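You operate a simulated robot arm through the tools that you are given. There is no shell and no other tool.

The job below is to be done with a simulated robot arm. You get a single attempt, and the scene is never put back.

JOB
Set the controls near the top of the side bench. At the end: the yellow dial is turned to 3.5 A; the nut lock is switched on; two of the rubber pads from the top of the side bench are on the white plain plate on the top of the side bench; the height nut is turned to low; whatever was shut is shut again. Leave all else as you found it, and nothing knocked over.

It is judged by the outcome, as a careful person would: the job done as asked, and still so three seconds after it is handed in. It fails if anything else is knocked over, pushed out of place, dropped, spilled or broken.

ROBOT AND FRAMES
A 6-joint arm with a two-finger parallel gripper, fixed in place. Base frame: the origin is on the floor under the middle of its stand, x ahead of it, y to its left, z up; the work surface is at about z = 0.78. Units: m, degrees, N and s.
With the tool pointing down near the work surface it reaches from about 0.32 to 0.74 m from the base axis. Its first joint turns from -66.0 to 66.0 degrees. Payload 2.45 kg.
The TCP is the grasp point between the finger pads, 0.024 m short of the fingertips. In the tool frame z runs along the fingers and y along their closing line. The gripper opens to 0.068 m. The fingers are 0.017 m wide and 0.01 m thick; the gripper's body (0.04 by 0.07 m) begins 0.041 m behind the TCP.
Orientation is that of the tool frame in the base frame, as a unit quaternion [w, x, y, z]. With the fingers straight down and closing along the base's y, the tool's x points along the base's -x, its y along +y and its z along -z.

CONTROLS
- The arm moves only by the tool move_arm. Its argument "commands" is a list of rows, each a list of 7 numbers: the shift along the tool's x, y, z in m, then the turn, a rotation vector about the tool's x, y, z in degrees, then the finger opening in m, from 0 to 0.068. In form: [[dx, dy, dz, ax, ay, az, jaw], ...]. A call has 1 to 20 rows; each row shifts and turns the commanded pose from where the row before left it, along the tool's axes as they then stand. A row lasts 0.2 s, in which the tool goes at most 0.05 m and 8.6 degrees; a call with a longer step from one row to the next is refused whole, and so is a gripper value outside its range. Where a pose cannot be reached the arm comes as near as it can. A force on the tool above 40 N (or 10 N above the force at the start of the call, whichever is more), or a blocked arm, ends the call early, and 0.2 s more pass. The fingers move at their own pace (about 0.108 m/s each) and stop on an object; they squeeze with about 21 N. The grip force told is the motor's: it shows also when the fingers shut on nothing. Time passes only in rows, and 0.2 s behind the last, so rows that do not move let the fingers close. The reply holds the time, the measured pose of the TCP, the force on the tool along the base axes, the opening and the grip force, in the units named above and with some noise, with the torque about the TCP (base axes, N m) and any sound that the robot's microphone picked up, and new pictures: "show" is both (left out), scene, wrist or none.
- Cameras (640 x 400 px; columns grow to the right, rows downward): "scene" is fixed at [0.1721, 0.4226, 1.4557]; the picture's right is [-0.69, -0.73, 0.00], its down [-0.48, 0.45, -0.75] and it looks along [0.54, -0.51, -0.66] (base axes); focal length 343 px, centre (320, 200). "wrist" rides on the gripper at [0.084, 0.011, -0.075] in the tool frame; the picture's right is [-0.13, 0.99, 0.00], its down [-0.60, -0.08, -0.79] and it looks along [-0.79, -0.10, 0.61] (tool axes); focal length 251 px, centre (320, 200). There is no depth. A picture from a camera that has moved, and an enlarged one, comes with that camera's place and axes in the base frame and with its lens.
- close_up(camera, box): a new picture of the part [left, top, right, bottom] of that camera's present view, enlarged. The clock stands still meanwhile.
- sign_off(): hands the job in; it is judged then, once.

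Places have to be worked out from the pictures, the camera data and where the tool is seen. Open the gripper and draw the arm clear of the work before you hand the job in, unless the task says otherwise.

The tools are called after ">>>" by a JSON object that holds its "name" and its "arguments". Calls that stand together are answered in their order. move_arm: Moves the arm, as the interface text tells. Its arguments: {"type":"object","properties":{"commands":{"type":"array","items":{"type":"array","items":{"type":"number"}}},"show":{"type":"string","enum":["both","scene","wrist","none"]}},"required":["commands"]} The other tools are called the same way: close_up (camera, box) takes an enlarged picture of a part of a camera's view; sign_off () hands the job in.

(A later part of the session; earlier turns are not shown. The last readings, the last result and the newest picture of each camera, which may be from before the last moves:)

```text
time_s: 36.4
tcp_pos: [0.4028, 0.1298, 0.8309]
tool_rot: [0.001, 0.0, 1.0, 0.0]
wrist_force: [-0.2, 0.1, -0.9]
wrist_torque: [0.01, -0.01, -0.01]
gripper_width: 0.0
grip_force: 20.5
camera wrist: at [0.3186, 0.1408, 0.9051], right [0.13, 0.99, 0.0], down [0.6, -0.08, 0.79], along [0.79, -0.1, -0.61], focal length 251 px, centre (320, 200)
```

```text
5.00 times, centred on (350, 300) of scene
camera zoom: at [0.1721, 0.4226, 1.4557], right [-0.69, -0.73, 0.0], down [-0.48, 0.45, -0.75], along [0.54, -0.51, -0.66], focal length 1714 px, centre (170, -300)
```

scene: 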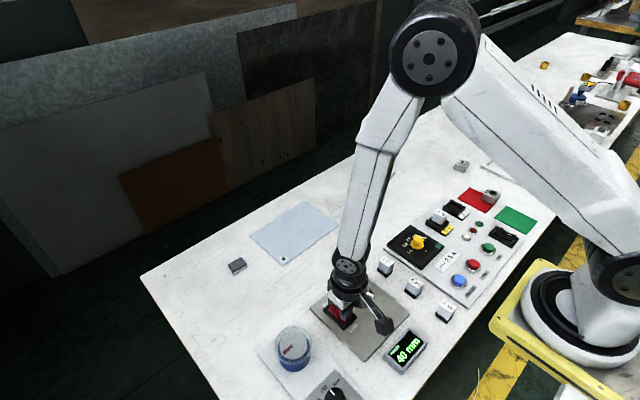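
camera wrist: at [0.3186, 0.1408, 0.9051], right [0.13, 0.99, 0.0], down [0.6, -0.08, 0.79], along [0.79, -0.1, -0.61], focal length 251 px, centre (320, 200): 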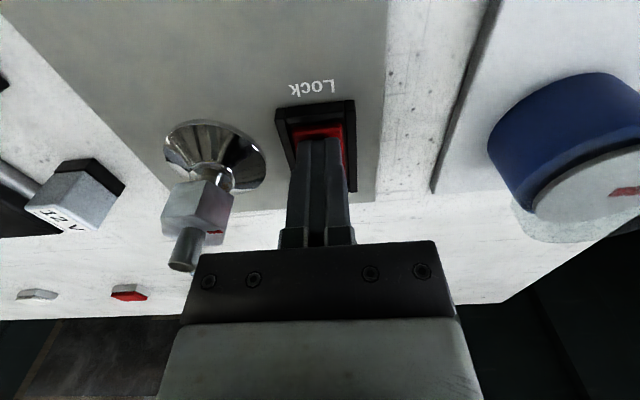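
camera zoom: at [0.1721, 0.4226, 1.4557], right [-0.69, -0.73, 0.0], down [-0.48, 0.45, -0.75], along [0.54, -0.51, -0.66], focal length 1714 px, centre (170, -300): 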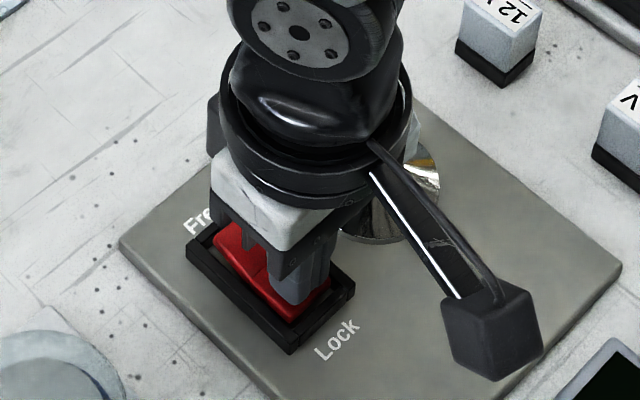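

No force yet but the rocker seems already to tip. I press a few mm further with monitoring, then lift and look.

>>> {"name": "move_arm", "arguments": {"commands": [[0, 0, 0.0015, 0, 0, 0, 0], [0, 0, 0.0015, 0, 0, 0, 0], [0, 0, 0.0015, 0, 0, 0, 0], [0, 0, 0, 0, 0, 0, 0]], "show": "scene"}}

>>> {"name": "close_up", "arguments": {"camera": "scene", "box": [300, 260, 400, 340]}}

>>> {"name": "close_up", "arguments": {"camera": "wrist", "box": [220, 60, 420, 185]}}

```text
time_s: 37.3
tcp_pos: [0.4036, 0.131, 0.8271]
tool_rot: [0.0, 0.0, 1.0, 0.0]
wrist_force: [-3.4, -2.9, 9.8]
wrist_torque: [-0.05, -0.02, -0.05]
gripper_width: 0.0
grip_force: 21.1
stopped in row 4: the force on the tool passed its limit at 43 N (the readings are from after the stop); the commanded pose is now the measured one
```

scene: 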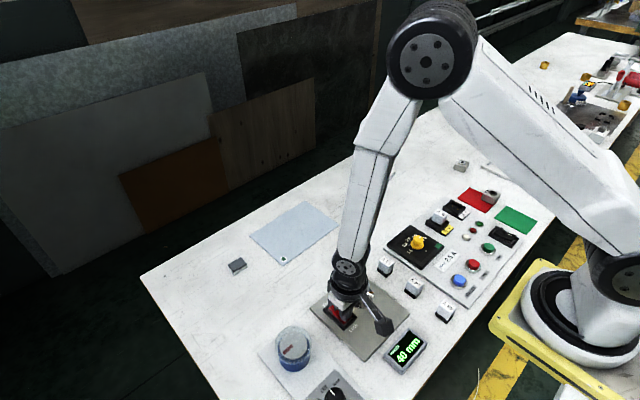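

```text
5.00 times, centred on (350, 300) of scene
camera zoom: at [0.1719, 0.4225, 1.4558], right [-0.69, -0.73, 0.0], down [-0.48, 0.45, -0.75], along [0.54, -0.51, -0.66], focal length 1714 px, centre (170, -300)
```

zoom: 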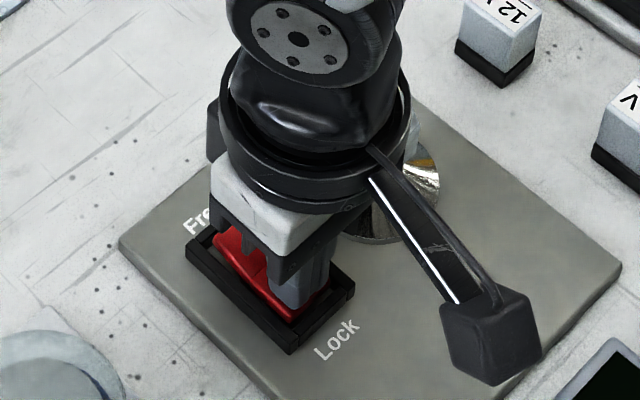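

```text
3.20 times, centred on (320, 122) of wrist
camera zoom: at [0.3185, 0.1408, 0.902], right [0.13, 0.99, 0.0], down [0.6, -0.08, 0.79], along [0.79, -0.1, -0.61], focal length 805 px, centre (320, 448)
```

zoom: 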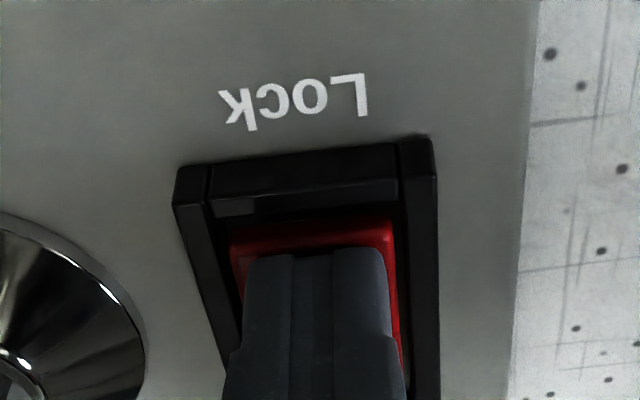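

The rocker bottomed out (43 N momentarily). I lift off and check that it stays on Lock.

>>> {"name": "move_arm", "arguments": {"commands": [[0, 0, -0.01, 0, 0, 0, 0], [0, 0, -0.03, 0, 0, 0, 0], [0, 0, -0.04, 0, 0, 0, 0], [0, 0, -0.04, 0, 0, 0, 0], [0, 0, 0, 0, 0, 0, 0]]}}

>>> {"name": "close_up", "arguments": {"camera": "scene", "box": [310, 260, 430, 380]}}

>>> {"name": "close_up", "arguments": {"camera": "wrist", "box": [220, 0, 420, 125]}}

```text
time_s: 38.5
tcp_pos: [0.4036, 0.1326, 0.9466]
tool_rot: [0.0, 0.0, 1.0, 0.0]
wrist_force: [-0.6, -0.5, 0.2]
wrist_torque: [0.01, 0.0, -0.02]
gripper_width: 0.0003
grip_force: 20.9
camera wrist: at [0.3185, 0.1414, 1.0221], right [0.13, 0.99, 0.0], down [0.6, -0.08, 0.79], along [0.79, -0.1, -0.61], focal length 251 px, centre (320, 200)
```

scene: 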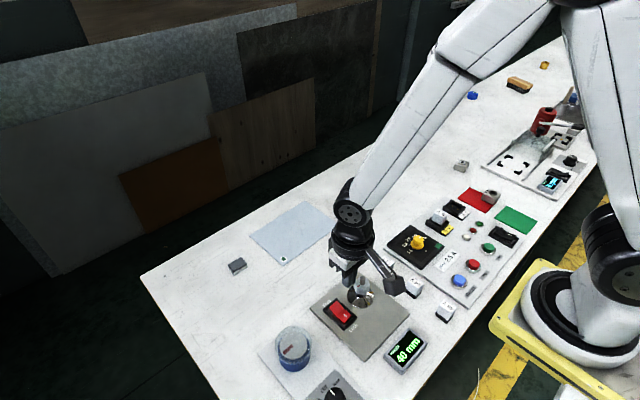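
wrist: 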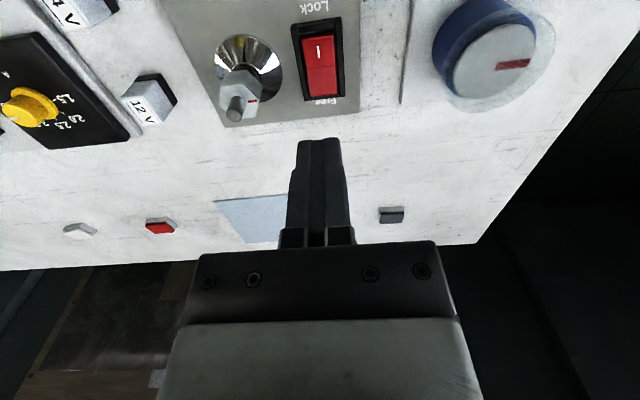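

```text
3.33 times, centred on (370, 320) of scene
camera zoom: at [0.1721, 0.4226, 1.4557], right [-0.69, -0.73, 0.0], down [-0.48, 0.45, -0.75], along [0.54, -0.51, -0.66], focal length 1143 px, centre (153, -200)
```

zoom: 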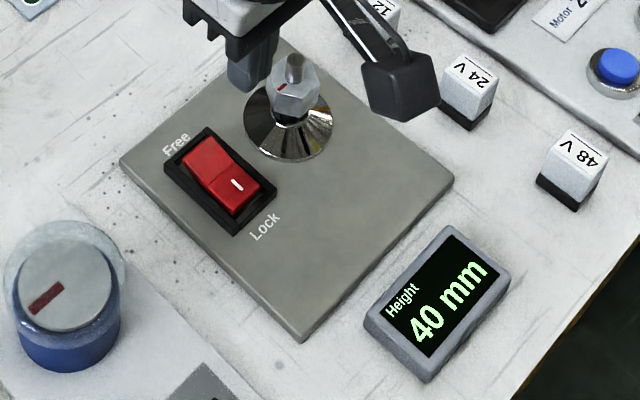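

```text
3.20 times, centred on (320, 62) of wrist
camera zoom: at [0.3185, 0.1414, 1.0221], right [0.13, 0.99, 0.0], down [0.6, -0.08, 0.79], along [0.79, -0.1, -0.61], focal length 805 px, centre (320, 640)
```

zoom: 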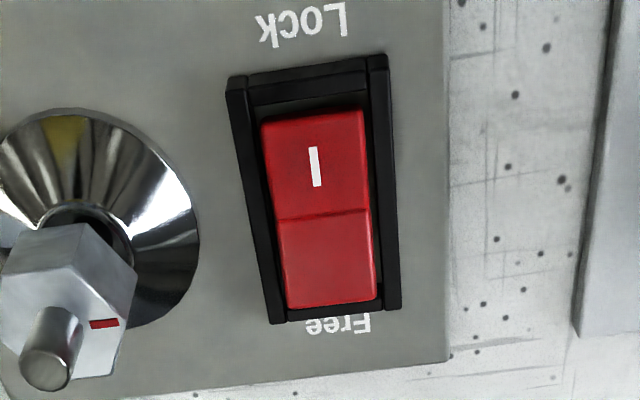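

The rocker is latched on Lock and the height still reads 40 mm. Now the pads: I look closely at the blue item, the other pads and the plate.

>>> {"name": "close_up", "arguments": {"camera": "scene", "box": [455, 75, 555, 135]}}

>>> {"name": "close_up", "arguments": {"camera": "wrist", "box": [200, 180, 300, 250]}}

>>> {"name": "close_up", "arguments": {"camera": "wrist", "box": [50, 205, 200, 250]}}

>>> {"name": "close_up", "arguments": {"camera": "wrist", "box": [360, 195, 420, 235]}}

>>> {"name": "close_up", "arguments": {"camera": "scene", "box": [230, 190, 350, 280]}}

```text
6.40 times, centred on (505, 105) of scene
camera zoom: at [0.1721, 0.4226, 1.4557], right [-0.69, -0.73, 0.0], down [-0.48, 0.45, -0.75], along [0.54, -0.51, -0.66], focal length 2194 px, centre (-864, 808)
```

zoom: 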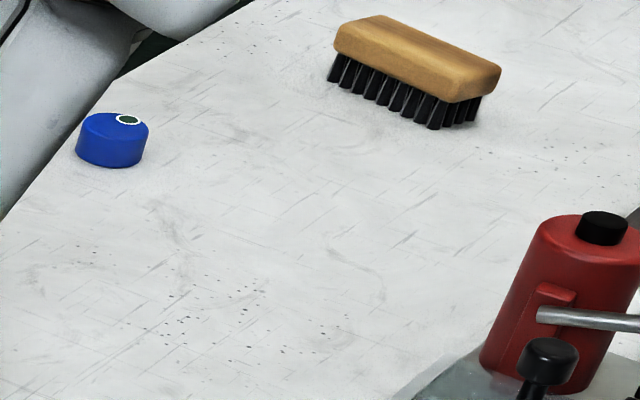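

```text
5.71 times, centred on (250, 215) of wrist
camera zoom: at [0.3185, 0.1414, 1.0221], right [0.13, 0.99, 0.0], down [0.6, -0.08, 0.79], along [0.79, -0.1, -0.61], focal length 1437 px, centre (720, 114)
```

zoom: 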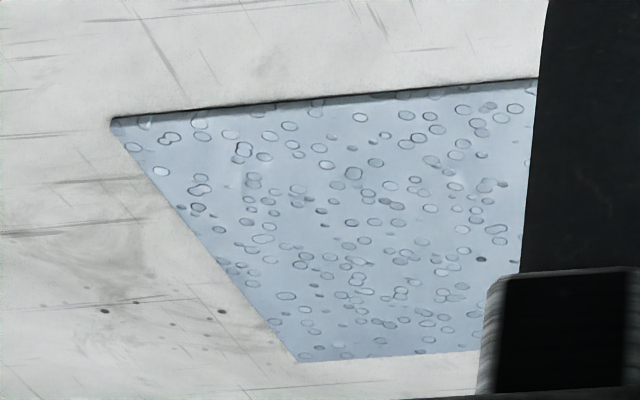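

```text
4.27 times, centred on (125, 228) of wrist
camera zoom: at [0.3185, 0.1414, 1.0221], right [0.13, 0.99, 0.0], down [0.6, -0.08, 0.79], along [0.79, -0.1, -0.61], focal length 1073 px, centre (1152, 83)
```

zoom: 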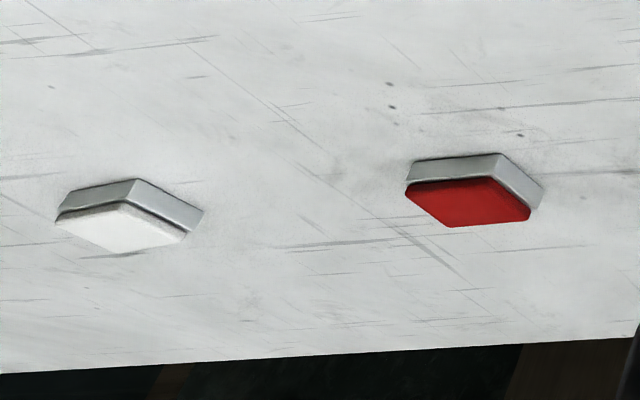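

```text
10.00 times, centred on (390, 215) of wrist
camera zoom: at [0.3185, 0.1414, 1.0221], right [0.13, 0.99, 0.0], down [0.6, -0.08, 0.79], along [0.79, -0.1, -0.61], focal length 2514 px, centre (-380, 50)
```

zoom: 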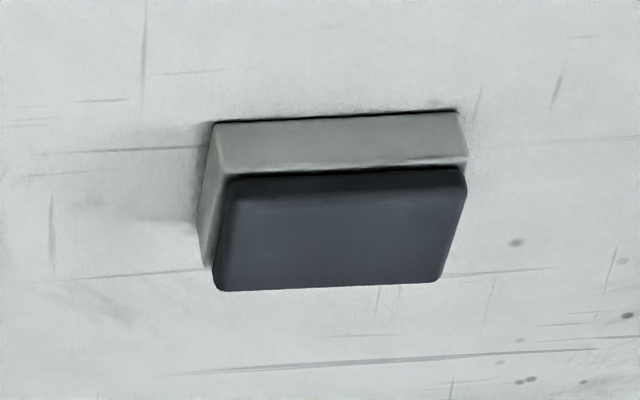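

```text
4.44 times, centred on (290, 235) of scene
camera zoom: at [0.1721, 0.4226, 1.4557], right [-0.69, -0.73, 0.0], down [-0.48, 0.45, -0.75], along [0.54, -0.51, -0.66], focal length 1524 px, centre (453, 44)
```

zoom: 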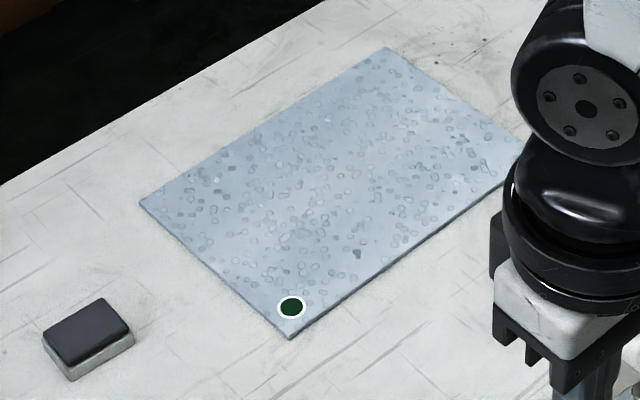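

The blue round thing is a different item with a dot like the sheet's. Before choosing a plate, I scan the bench surface for any plain white plate that blends into the bench.

>>> {"name": "close_up", "arguments": {"camera": "scene", "box": [370, 60, 530, 190]}}

>>> {"name": "close_up", "arguments": {"camera": "scene", "box": [140, 230, 300, 400]}}

>>> {"name": "close_up", "arguments": {"camera": "scene", "box": [270, 150, 400, 250]}}

>>> {"name": "close_up", "arguments": {"camera": "scene", "box": [500, 30, 640, 120]}}

>>> {"name": "close_up", "arguments": {"camera": "scene", "box": [540, 80, 640, 180]}}

```text
3.08 times, centred on (450, 125) of scene
camera zoom: at [0.1721, 0.4226, 1.4557], right [-0.69, -0.73, 0.0], down [-0.48, 0.45, -0.75], along [0.54, -0.51, -0.66], focal length 1055 px, centre (-80, 431)
```

zoom: 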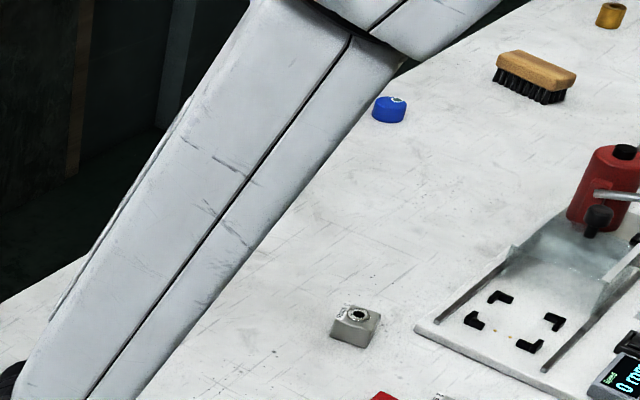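

```text
2.35 times, centred on (220, 315) of scene
camera zoom: at [0.1721, 0.4226, 1.4557], right [-0.69, -0.73, 0.0], down [-0.48, 0.45, -0.75], along [0.54, -0.51, -0.66], focal length 807 px, centre (555, -71)
```

zoom: 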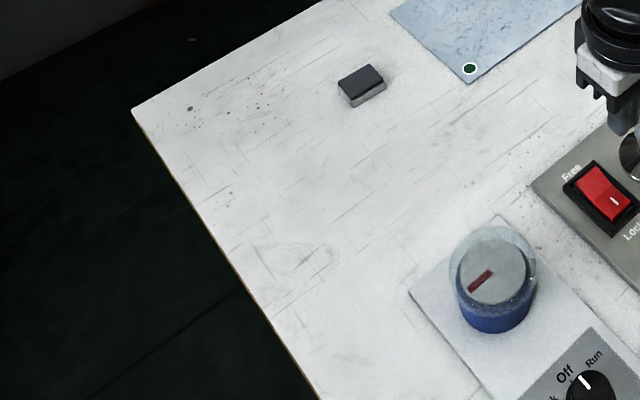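

```text
4.00 times, centred on (335, 200) of scene
camera zoom: at [0.1721, 0.4226, 1.4557], right [-0.69, -0.73, 0.0], down [-0.48, 0.45, -0.75], along [0.54, -0.51, -0.66], focal length 1371 px, centre (260, 200)
```

zoom: 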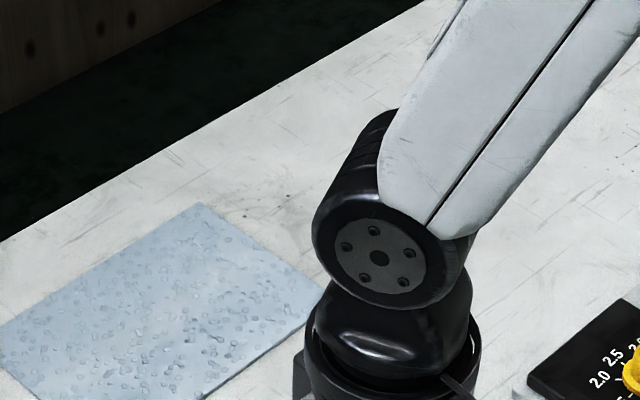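

```text
4.44 times, centred on (570, 75) of scene
camera zoom: at [0.1721, 0.4226, 1.4557], right [-0.69, -0.73, 0.0], down [-0.48, 0.45, -0.75], along [0.54, -0.51, -0.66], focal length 1524 px, centre (-791, 756)
```

zoom: 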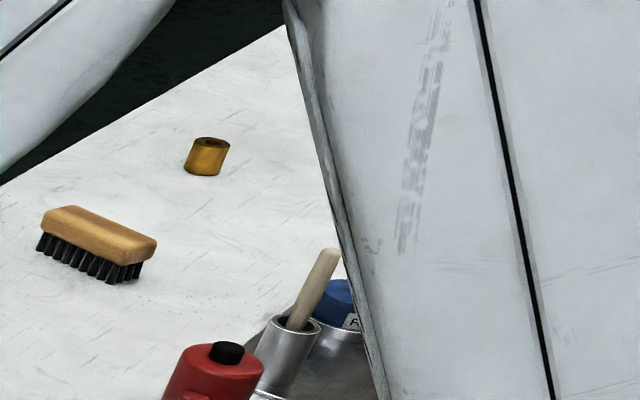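

```text
4.00 times, centred on (590, 130) of scene
camera zoom: at [0.1721, 0.4226, 1.4557], right [-0.69, -0.73, 0.0], down [-0.48, 0.45, -0.75], along [0.54, -0.51, -0.66], focal length 1371 px, centre (-760, 480)
```

zoom: 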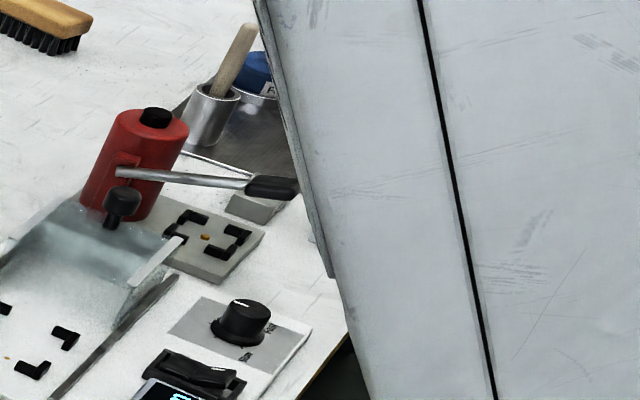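

The light bluish-white sheet (x≈0.61–0.75, y≈-0.065–0.134) is the only free plain plate within reach, so it is the target; the three small blocks with rubber tops are the pads. The dark pad is centred at about (0.681, 0.215), 37 mm along y by 28 mm along x. I move above it.

>>> {"name": "move_arm", "arguments": {"commands": [[-0.04, 0.012, 0, 0, 0, 0, 0.02], [-0.04, 0.012, 0, 0, 0, 0, 0.04], [-0.04, 0.012, 0, 0, 0, 0, 0.06], [-0.04, 0.012, 0, 0, 0, 0, 0.068], [-0.04, 0.012, 0, 0, 0, 0, 0.068], [-0.04, 0.012, 0, 0, 0, 0, 0.068], [-0.0385, 0.0126, 0, 0, 0, 0, 0.068], [0, 0, 0.02, 0, 0, 0, 0.068], [0, 0, 0.02, 0, 0, 0, 0.068], [0, 0, 0, 0, 0, 0, 0.068]]}}

>>> {"name": "close_up", "arguments": {"camera": "wrist", "box": [220, 20, 420, 145]}}

```text
time_s: 40.7
tcp_pos: [0.6829, 0.2148, 0.9068]
tool_rot: [0.0, 0.0, 1.0, 0.001]
wrist_force: [-0.1, 0.5, -0.5]
wrist_torque: [-0.02, 0.01, 0.03]
gripper_width: 0.0682
grip_force: 0.1
camera wrist: at [0.5975, 0.2253, 0.9816], right [0.13, 0.99, 0.0], down [0.6, -0.08, 0.79], along [0.79, -0.1, -0.61], focal length 251 px, centre (320, 200)
```

scene: 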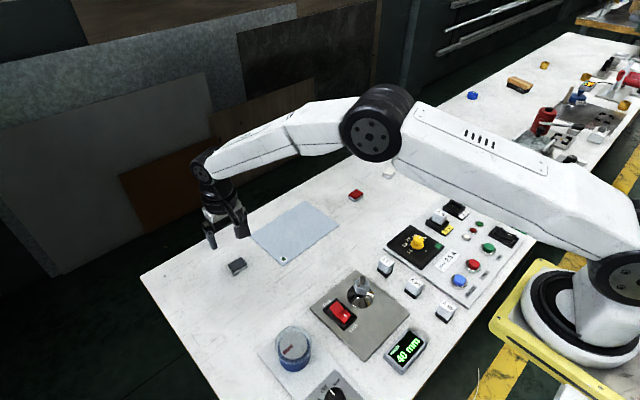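
wrist: 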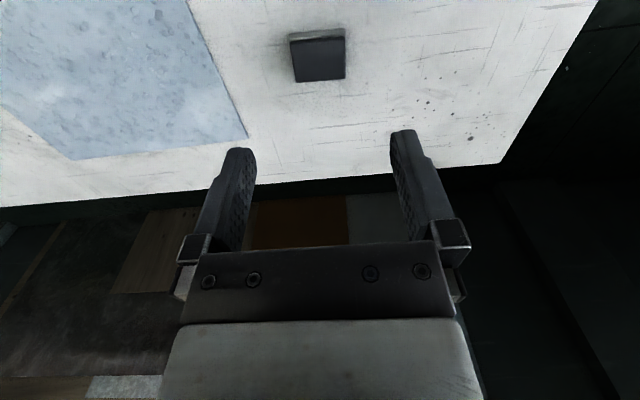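

```text
3.20 times, centred on (320, 82) of wrist
camera zoom: at [0.5975, 0.2253, 0.9816], right [0.13, 0.99, 0.0], down [0.6, -0.08, 0.79], along [0.79, -0.1, -0.61], focal length 805 px, centre (320, 576)
```

zoom: 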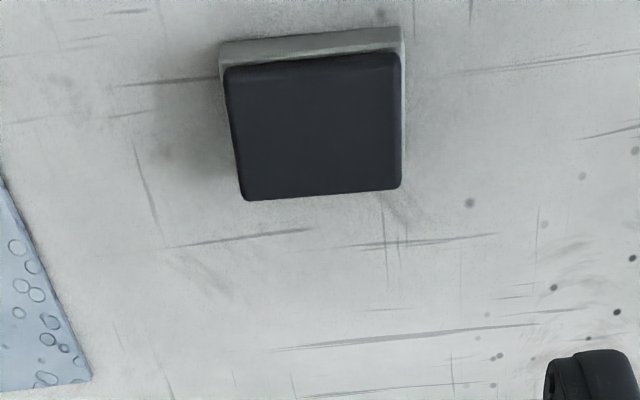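

Pad centre reads (0.679, 0.215). I centre, and descend to just above the bench with open fingers.

>>> {"name": "move_arm", "arguments": {"commands": [[0.0025, 0.0007, 0.03, 0, 0, 0, 0.068], [0, 0, 0.03, 0, 0, 0, 0.068], [0, 0, 0.025, 0, 0, 0, 0.068], [0, 0, 0.011, 0, 0, 0, 0.068], [0, 0, 0, 0, 0, 0, 0.068]]}}

>>> {"name": "close_up", "arguments": {"camera": "wrist", "box": [200, 80, 440, 230]}}

>>> {"name": "close_up", "arguments": {"camera": "scene", "box": [200, 220, 280, 290]}}

```text
time_s: 41.9
tcp_pos: [0.6791, 0.2162, 0.8104]
tool_rot: [0.001, 0.0, 1.0, 0.001]
wrist_force: [0.0, 0.7, -0.3]
wrist_torque: [-0.01, 0.02, -0.01]
gripper_width: 0.0679
grip_force: 0.0
camera wrist: at [0.5945, 0.2263, 0.8859], right [0.13, 0.99, 0.0], down [0.6, -0.08, 0.79], along [0.79, -0.1, -0.61], focal length 251 px, centre (320, 200)
```

scene: 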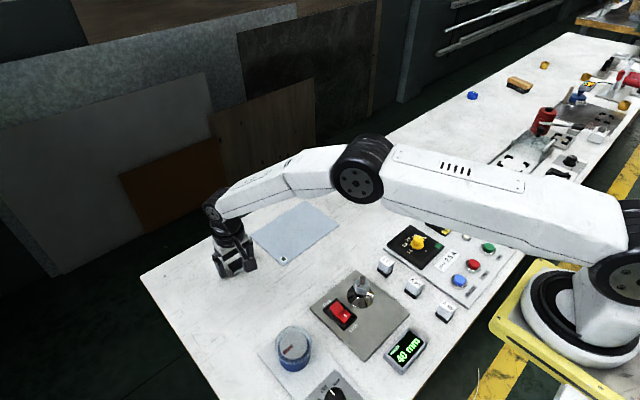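
wrist: 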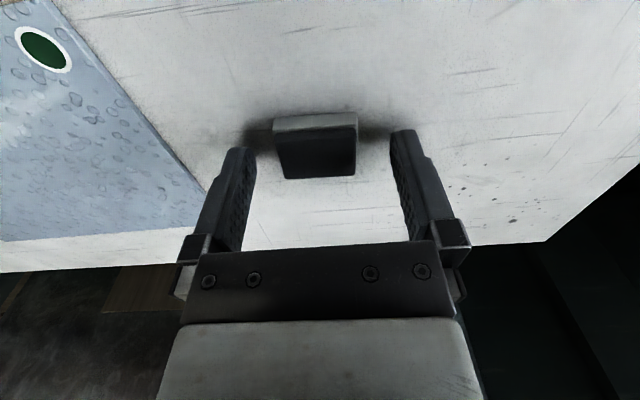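

```text
2.67 times, centred on (320, 155) of wrist
camera zoom: at [0.5945, 0.2263, 0.8859], right [0.13, 0.99, 0.0], down [0.6, -0.08, 0.79], along [0.79, -0.1, -0.61], focal length 670 px, centre (320, 320)
```

zoom: 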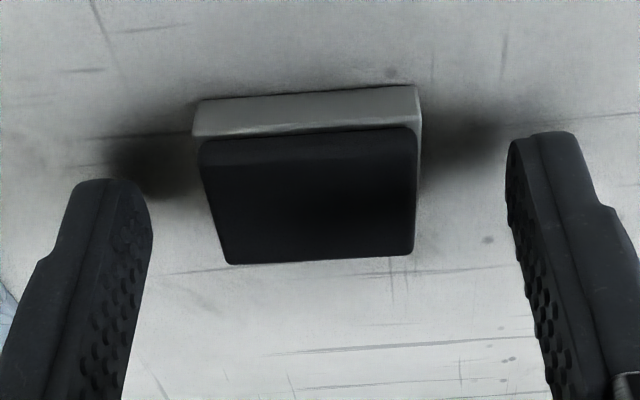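

```text
5.71 times, centred on (240, 255) of scene
camera zoom: at [0.1721, 0.4226, 1.4557], right [-0.69, -0.73, 0.0], down [-0.48, 0.45, -0.75], along [0.54, -0.51, -0.66], focal length 1959 px, centre (777, -114)
```

zoom: 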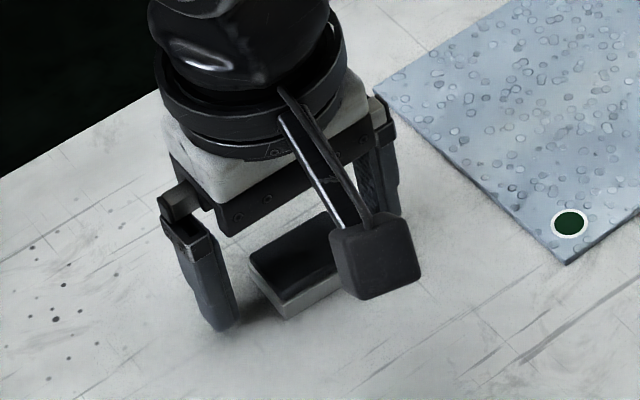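

The pad sits ~1.2 mm to -y of centre. I adjust, lower 2 mm and close on it.

>>> {"name": "move_arm", "arguments": {"commands": [[0, -0.0012, 0.002, 0, 0, 0, 0.068], [0, 0, 0, 0, 0, 0, 0.05], [0, 0, 0, 0, 0, 0, 0.03], [0, 0, 0, 0, 0, 0, 0.025], [0, 0, 0, 0, 0, 0, 0.025]]}}

>>> {"name": "close_up", "arguments": {"camera": "wrist", "box": [200, 80, 440, 230]}}

```text
time_s: 43.1
tcp_pos: [0.6795, 0.2149, 0.8086]
tool_rot: [0.001, 0.0, 1.0, 0.0]
wrist_force: [0.1, -0.5, 0.9]
wrist_torque: [-0.02, -0.02, 0.02]
gripper_width: 0.039
grip_force: 20.6
camera wrist: at [0.5945, 0.2251, 0.8841], right [0.13, 0.99, 0.0], down [0.6, -0.08, 0.79], along [0.79, -0.1, -0.61], focal length 251 px, centre (320, 200)
```

scene: 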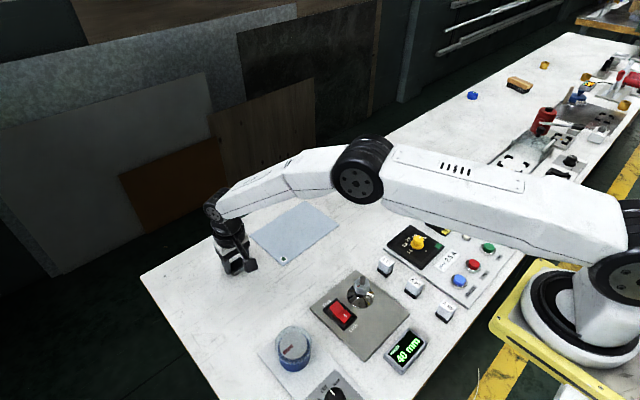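
wrist: 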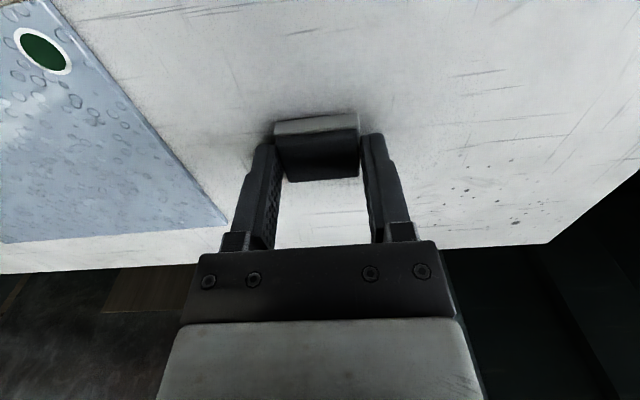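

```text
2.67 times, centred on (320, 155) of wrist
camera zoom: at [0.5945, 0.2251, 0.8841], right [0.13, 0.99, 0.0], down [0.6, -0.08, 0.79], along [0.79, -0.1, -0.61], focal length 670 px, centre (320, 320)
```

zoom: 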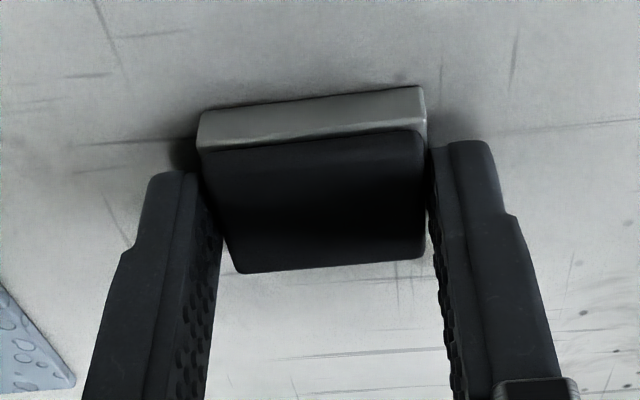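

The pad is gripped (39 mm). I lift it 5 cm.

>>> {"name": "move_arm", "arguments": {"commands": [[0, 0, -0.005, 0, 0, 0, 0.025], [0, 0, -0.015, 0, 0, 0, 0.025], [0, 0, -0.03, 0, 0, 0, 0.025], [0, 0, 0, 0, 0, 0, 0.025]]}}

>>> {"name": "close_up", "arguments": {"camera": "wrist", "box": [0, 0, 440, 275]}}

```text
time_s: 44.1
tcp_pos: [0.6793, 0.2144, 0.8595]
tool_rot: [0.001, -0.001, 1.0, 0.0]
wrist_force: [0.6, 0.0, -0.9]
wrist_torque: [-0.02, 0.0, -0.02]
gripper_width: 0.0387
grip_force: 20.8
camera wrist: at [0.5945, 0.2249, 0.9349], right [0.13, 0.99, 0.0], down [0.6, -0.08, 0.79], along [0.79, -0.1, -0.61], focal length 251 px, centre (320, 200)
```

scene: 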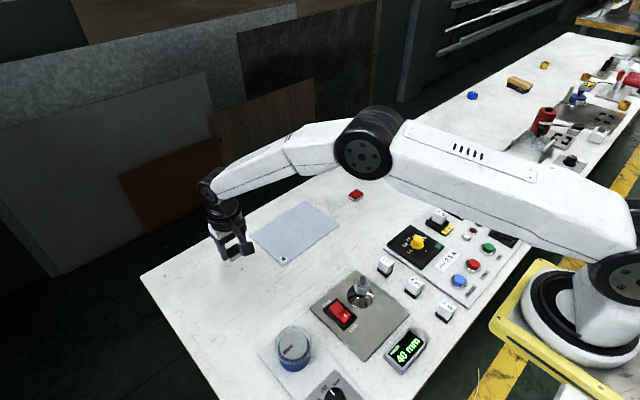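
wrist: 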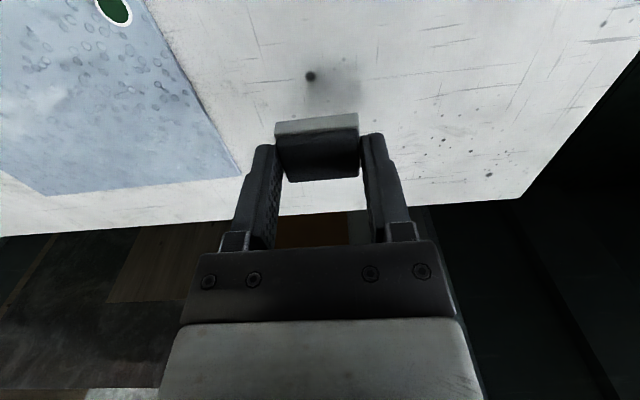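

```text
1.45 times, centred on (220, 138) of wrist
camera zoom: at [0.5945, 0.2249, 0.9349], right [0.13, 0.99, 0.0], down [0.6, -0.08, 0.79], along [0.79, -0.1, -0.61], focal length 366 px, centre (466, 291)
```

zoom: 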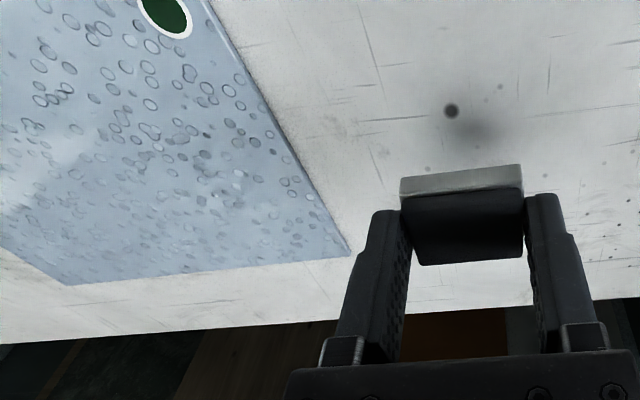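

Pad held. I carry it over the plate to about (0.675, 0.079).

>>> {"name": "move_arm", "arguments": {"commands": [[0.002, -0.03, 0, 0, 0, 0, 0.025], [0.002, -0.035, 0, 0, 0, 0, 0.025], [0, -0.035, 0, 0, 0, 0, 0.025], [0, -0.035, 0, 0, 0, 0, 0.025], [0, 0, 0, 0, 0, 0, 0.025]]}}

>>> {"name": "close_up", "arguments": {"camera": "scene", "box": [220, 160, 360, 280]}}

```text
time_s: 45.3
tcp_pos: [0.6763, 0.0797, 0.8605]
tool_rot: [0.001, 0.001, 1.0, 0.0]
wrist_force: [-1.5, -0.5, -0.8]
wrist_torque: [-0.01, -0.01, -0.02]
gripper_width: 0.0389
grip_force: 21.8
camera wrist: at [0.5909, 0.09, 0.9354], right [0.13, 0.99, 0.0], down [0.6, -0.08, 0.79], along [0.79, -0.1, -0.61], focal length 251 px, centre (320, 200)
```

scene: 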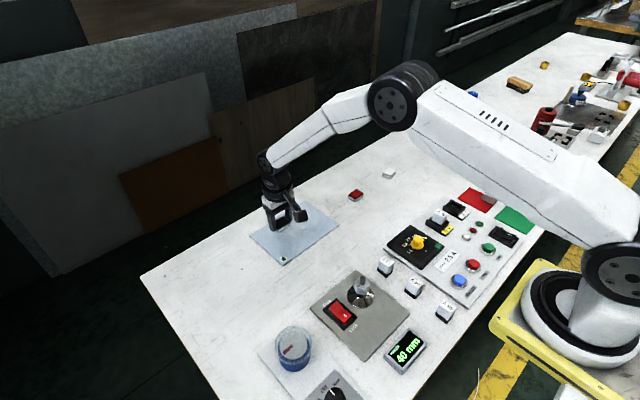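
wrist: 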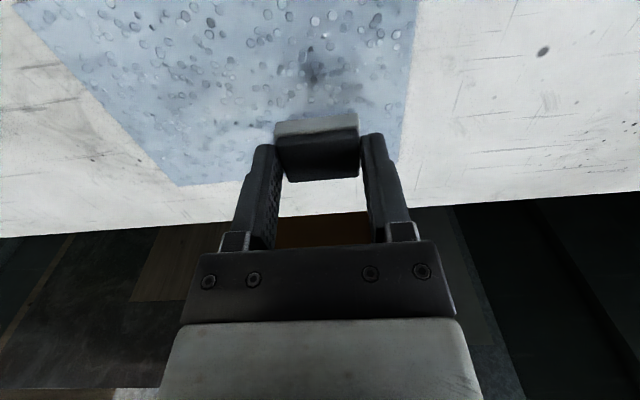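

```text
3.33 times, centred on (290, 220) of scene
camera zoom: at [0.1721, 0.4226, 1.4557], right [-0.69, -0.73, 0.0], down [-0.48, 0.45, -0.75], along [0.54, -0.51, -0.66], focal length 1143 px, centre (420, 133)
```

zoom: 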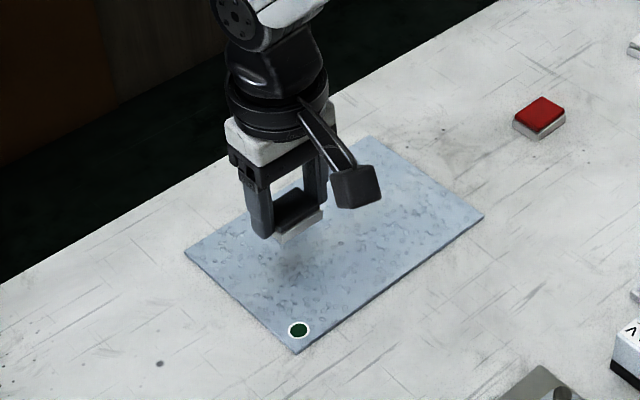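

Over the plate. I lower to near contact, then in 1 mm steps until touch.

>>> {"name": "move_arm", "arguments": {"commands": [[0, 0, 0.025, 0, 0, 0, 0.025], [0, 0, 0.018, 0, 0, 0, 0.025], [0, 0, 0.002, 0, 0, 0, 0.025], [0, 0, 0.001, 0, 0, 0, 0.025], [0, 0, 0.001, 0, 0, 0, 0.025], [0, 0, 0, 0, 0, 0, 0.025]]}}

>>> {"name": "close_up", "arguments": {"camera": "scene", "box": [250, 190, 330, 260]}}

>>> {"name": "close_up", "arguments": {"camera": "wrist", "box": [200, 80, 440, 230]}}

```text
time_s: 46.7
tcp_pos: [0.6758, 0.0812, 0.8149]
tool_rot: [0.001, 0.001, 1.0, 0.0]
wrist_force: [-1.3, -0.8, 6.7]
wrist_torque: [-0.04, 0.07, -0.01]
gripper_width: 0.0389
grip_force: 21.0
camera wrist: at [0.5911, 0.0901, 0.8878], right [0.13, 0.99, 0.0], down [0.6, -0.08, 0.79], along [0.79, -0.1, -0.61], focal length 251 px, centre (320, 200)
```

scene: 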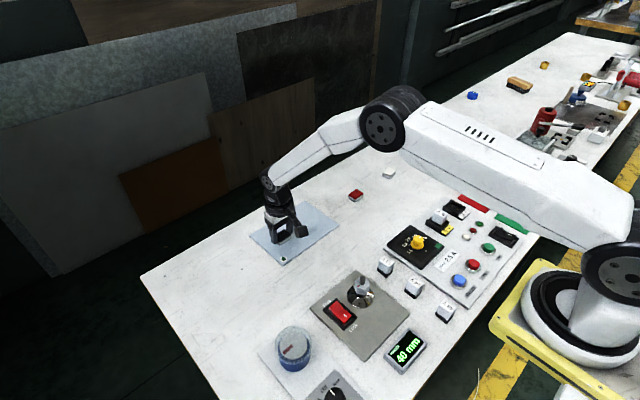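
wrist: 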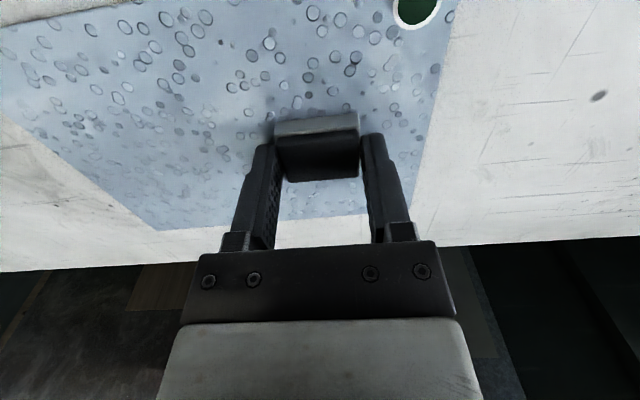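

```text
5.71 times, centred on (290, 225) of scene
camera zoom: at [0.1719, 0.4226, 1.4558], right [-0.69, -0.73, 0.0], down [-0.48, 0.45, -0.75], along [0.54, -0.51, -0.66], focal length 1959 px, centre (491, 57)
```

zoom: 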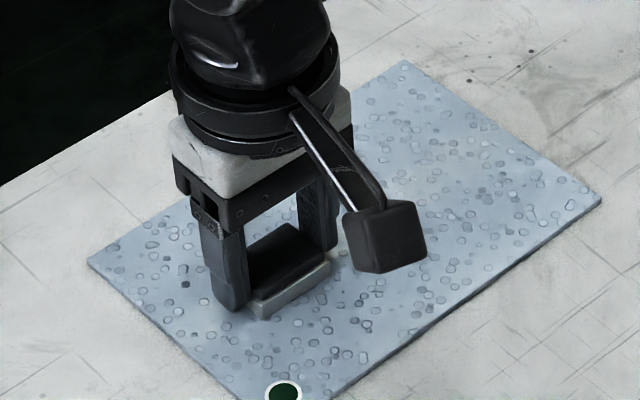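

```text
2.67 times, centred on (320, 155) of wrist
camera zoom: at [0.5911, 0.0901, 0.8878], right [0.13, 0.99, 0.0], down [0.6, -0.08, 0.79], along [0.79, -0.1, -0.61], focal length 670 px, centre (320, 320)
```

zoom: 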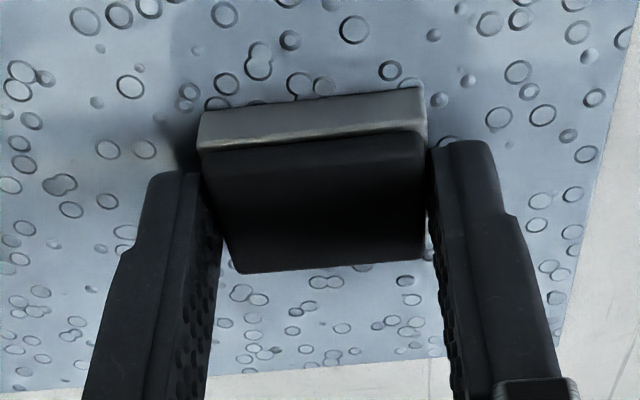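

Contact felt (6.7 N). I release gently and rise.

>>> {"name": "move_arm", "arguments": {"commands": [[0, 0, 0, 0, 0, 0, 0.042], [0, 0, 0, 0, 0, 0, 0.05], [0, 0, 0, 0, 0, 0, 0.056], [0, 0, -0.02, 0, 0, 0, 0.056], [0, 0, -0.04, 0, 0, 0, 0.056], [0, 0, -0.04, 0, 0, 0, 0.06], [0, 0, 0, 0, 0, 0, 0.068]]}}

>>> {"name": "close_up", "arguments": {"camera": "scene", "box": [230, 150, 400, 280]}}

```text
time_s: 48.3
tcp_pos: [0.6759, 0.0799, 0.9118]
tool_rot: [0.0, 0.0, 1.0, 0.0]
wrist_force: [0.6, -0.2, 0.0]
wrist_torque: [0.01, 0.0, 0.01]
gripper_width: 0.0679
grip_force: 0.0
camera wrist: at [0.5908, 0.0894, 0.9873], right [0.13, 0.99, 0.0], down [0.6, -0.08, 0.79], along [0.79, -0.1, -0.61], focal length 251 px, centre (320, 200)
```

scene: 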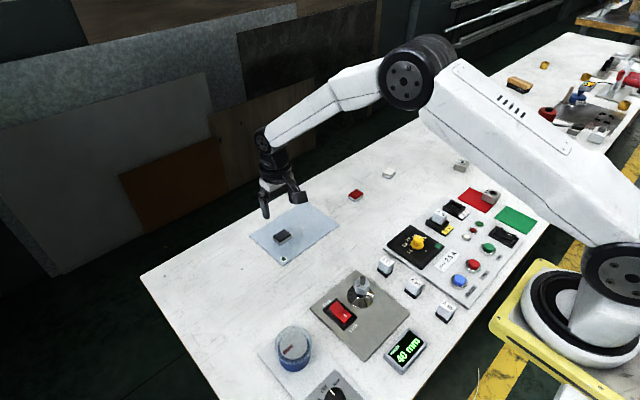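
wrist: 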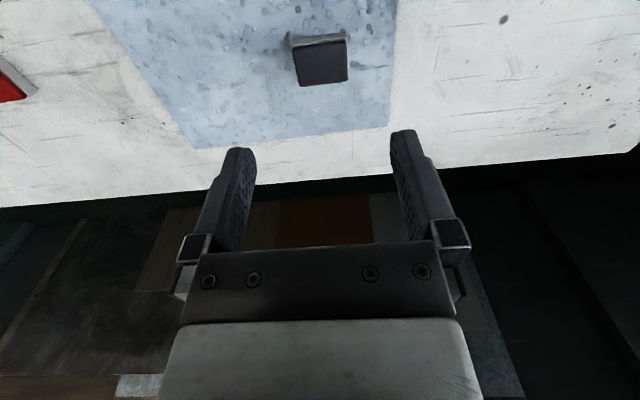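

```text
3.08 times, centred on (315, 215) of scene
camera zoom: at [0.1721, 0.4226, 1.4557], right [-0.69, -0.73, 0.0], down [-0.48, 0.45, -0.75], along [0.54, -0.51, -0.66], focal length 1055 px, centre (335, 154)
```

zoom: 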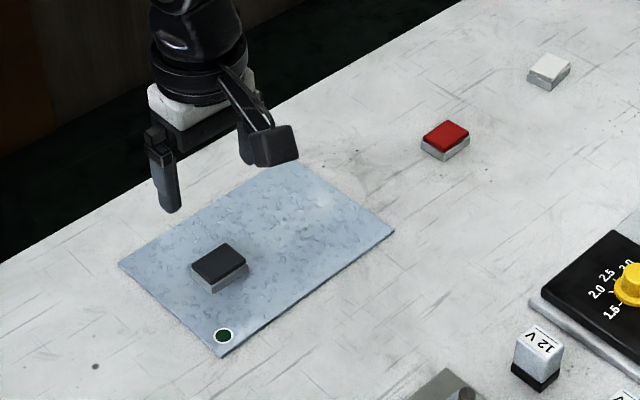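

The dark pad is on the plate. Next the red pad at about (0.659, -0.185): I move above it.

>>> {"name": "move_arm", "arguments": {"commands": [[0.0025, -0.044, 0, 0, 0, 0, 0.068], [0.0025, -0.044, 0, 0, 0, 0, 0.068], [0.0025, -0.044, 0, 0, 0, 0, 0.068], [0.0025, -0.044, 0, 0, 0, 0, 0.068], [0.0025, -0.044, 0, 0, 0, 0, 0.068], [0.0025, -0.043, 0, 0, 0, 0, 0.068], [0, 0, 0, 0, 0, 0, 0.068]]}}

>>> {"name": "close_up", "arguments": {"camera": "wrist", "box": [220, 20, 420, 145]}}

```text
time_s: 49.9
tcp_pos: [0.6614, -0.1839, 0.9118]
tool_rot: [-0.001, 0.0, 1.0, -0.001]
wrist_force: [-0.9, 0.3, -0.6]
wrist_torque: [-0.01, 0.02, 0.0]
gripper_width: 0.068
grip_force: 0.1
camera wrist: at [0.576, -0.1743, 0.9874], right [0.13, 0.99, 0.0], down [0.6, -0.08, 0.79], along [0.79, -0.1, -0.61], focal length 251 px, centre (320, 200)
```

scene: 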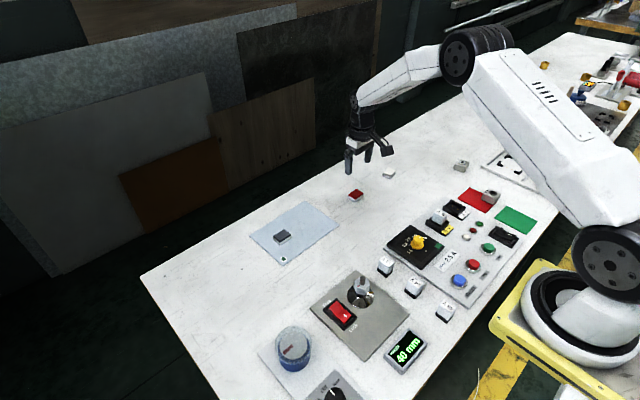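
wrist: 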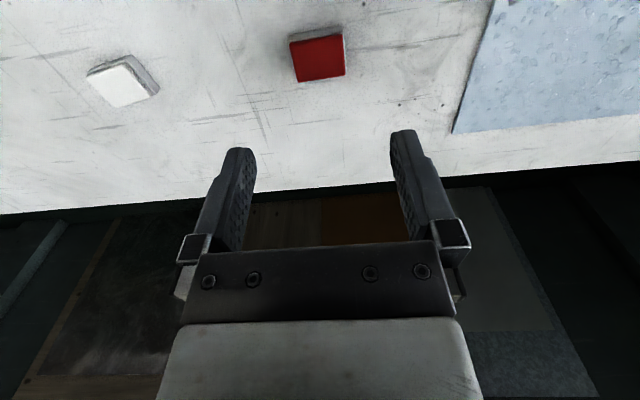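

```text
3.20 times, centred on (320, 82) of wrist
camera zoom: at [0.576, -0.1743, 0.9874], right [0.13, 0.99, 0.0], down [0.6, -0.08, 0.79], along [0.79, -0.1, -0.61], focal length 805 px, centre (320, 576)
```

zoom: 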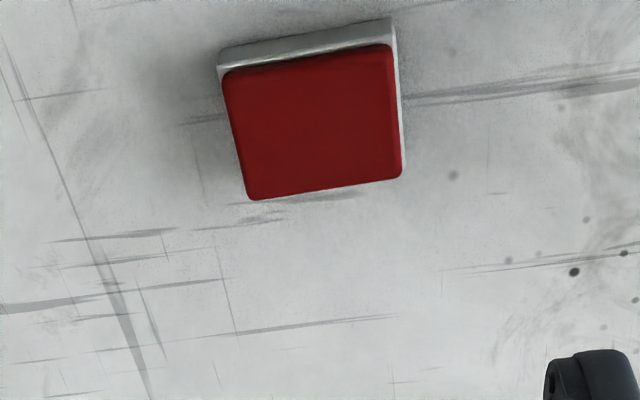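

The red pad is centred at (0.6586, -0.1855) and turned about 4° counter-clockwise. I align the yaw and descend.

>>> {"name": "move_arm", "arguments": {"commands": [[0.0014, -0.0003, 0.0, 0, 0, -4, 0.068], [0, 0, 0.03, 0, 0, 0, 0.068], [0, 0, 0.03, 0, 0, 0, 0.068], [0, 0, 0.03, 0, 0, 0, 0.068], [0, 0, 0.0115, 0, 0, 0, 0.068], [0, 0, 0, 0, 0, 0, 0.068]]}}

>>> {"name": "close_up", "arguments": {"camera": "wrist", "box": [200, 80, 440, 230]}}

>>> {"name": "close_up", "arguments": {"camera": "scene", "box": [320, 150, 410, 220]}}

```text
time_s: 51.3
tcp_pos: [0.6609, -0.1833, 0.8109]
tool_rot: [0.001, -0.034, 0.999, 0.0]
wrist_force: [-0.1, 0.3, 0.5]
wrist_torque: [-0.01, -0.05, 0.02]
gripper_width: 0.0678
grip_force: 0.0
camera wrist: at [0.574, -0.1796, 0.8857], right [0.06, 1.0, 0.0], down [0.61, -0.04, 0.79], along [0.79, -0.05, -0.61], focal length 251 px, centre (320, 200)
```

scene: 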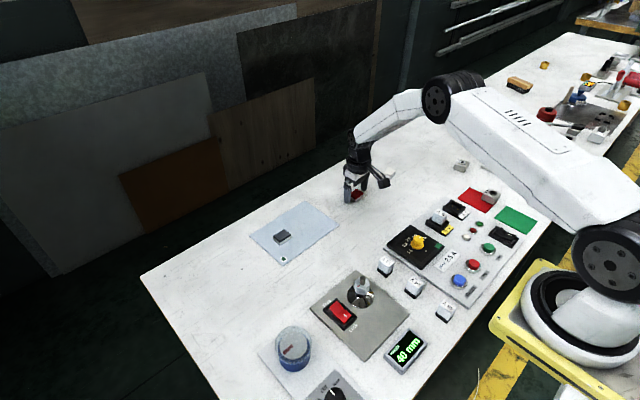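
wrist: 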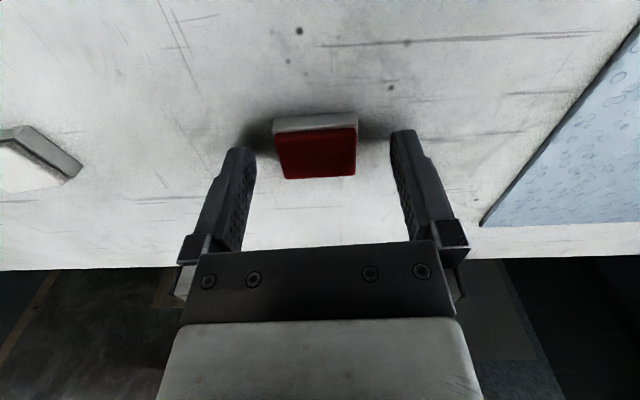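

```text
2.67 times, centred on (320, 155) of wrist
camera zoom: at [0.574, -0.1796, 0.8857], right [0.06, 1.0, 0.0], down [0.61, -0.04, 0.79], along [0.79, -0.05, -0.61], focal length 670 px, centre (320, 320)
```

zoom: 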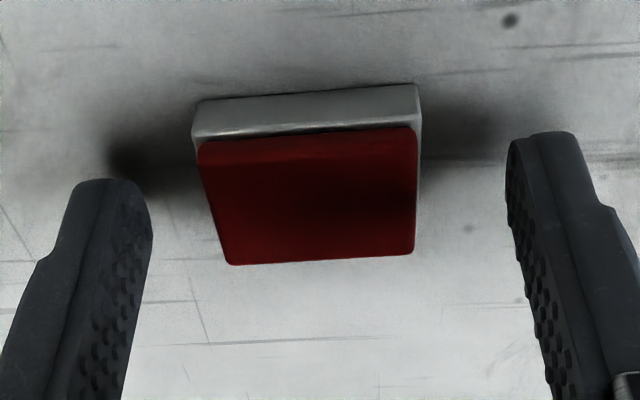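

```text
5.71 times, centred on (365, 185) of scene
camera zoom: at [0.1721, 0.4226, 1.4557], right [-0.69, -0.73, 0.0], down [-0.48, 0.45, -0.75], along [0.54, -0.51, -0.66], focal length 1959 px, centre (63, 286)
```

zoom: 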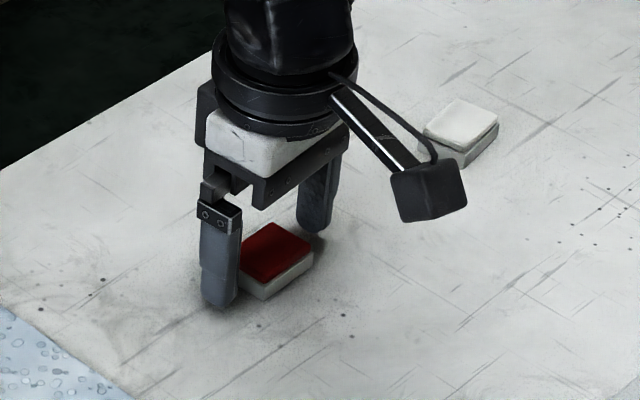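

Well aligned and the white pad is well clear. I adjust 1.2 mm as before, lower 2 mm, close, then lift.

>>> {"name": "move_arm", "arguments": {"commands": [[0, -0.0012, 0.002, 0, 0, 0, 0.068], [0, 0, 0, 0, 0, 0, 0.05], [0, 0, 0, 0, 0, 0, 0.03], [0, 0, 0, 0, 0, 0, 0.025], [0, 0, 0, 0, 0, 0, 0.025], [0, 0, -0.005, 0, 0, 0, 0.025], [0, 0, -0.015, 0, 0, 0, 0.025], [0, 0, -0.03, 0, 0, 0, 0.025], [0, 0, 0, 0, 0, 0, 0.025]]}}

>>> {"name": "close_up", "arguments": {"camera": "wrist", "box": [200, 80, 440, 230]}}

```text
time_s: 53.3
tcp_pos: [0.6601, -0.1831, 0.8592]
tool_rot: [0.001, -0.035, 0.999, 0.0]
wrist_force: [-0.6, 0.6, -0.9]
wrist_torque: [0.0, -0.01, -0.01]
gripper_width: 0.0391
grip_force: 21.1
camera wrist: at [0.5739, -0.1799, 0.9339], right [0.06, 1.0, 0.0], down [0.61, -0.04, 0.79], along [0.79, -0.05, -0.61], focal length 251 px, centre (320, 200)
```

scene: 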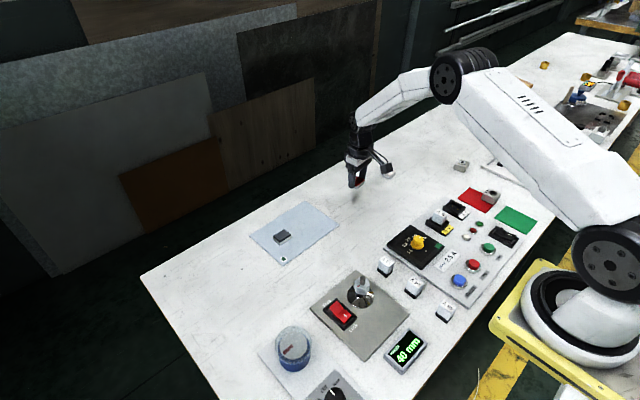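
wrist: 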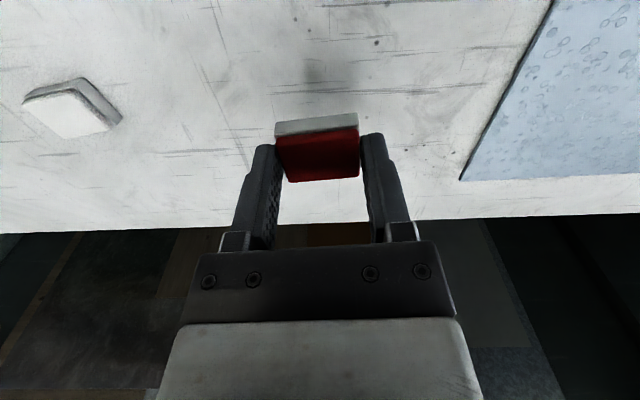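

```text
2.67 times, centred on (320, 155) of wrist
camera zoom: at [0.5739, -0.1799, 0.9339], right [0.06, 1.0, 0.0], down [0.61, -0.04, 0.79], along [0.79, -0.05, -0.61], focal length 670 px, centre (320, 320)
```

zoom: 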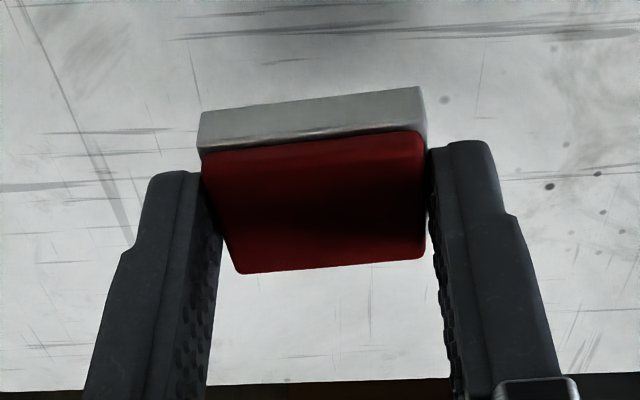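

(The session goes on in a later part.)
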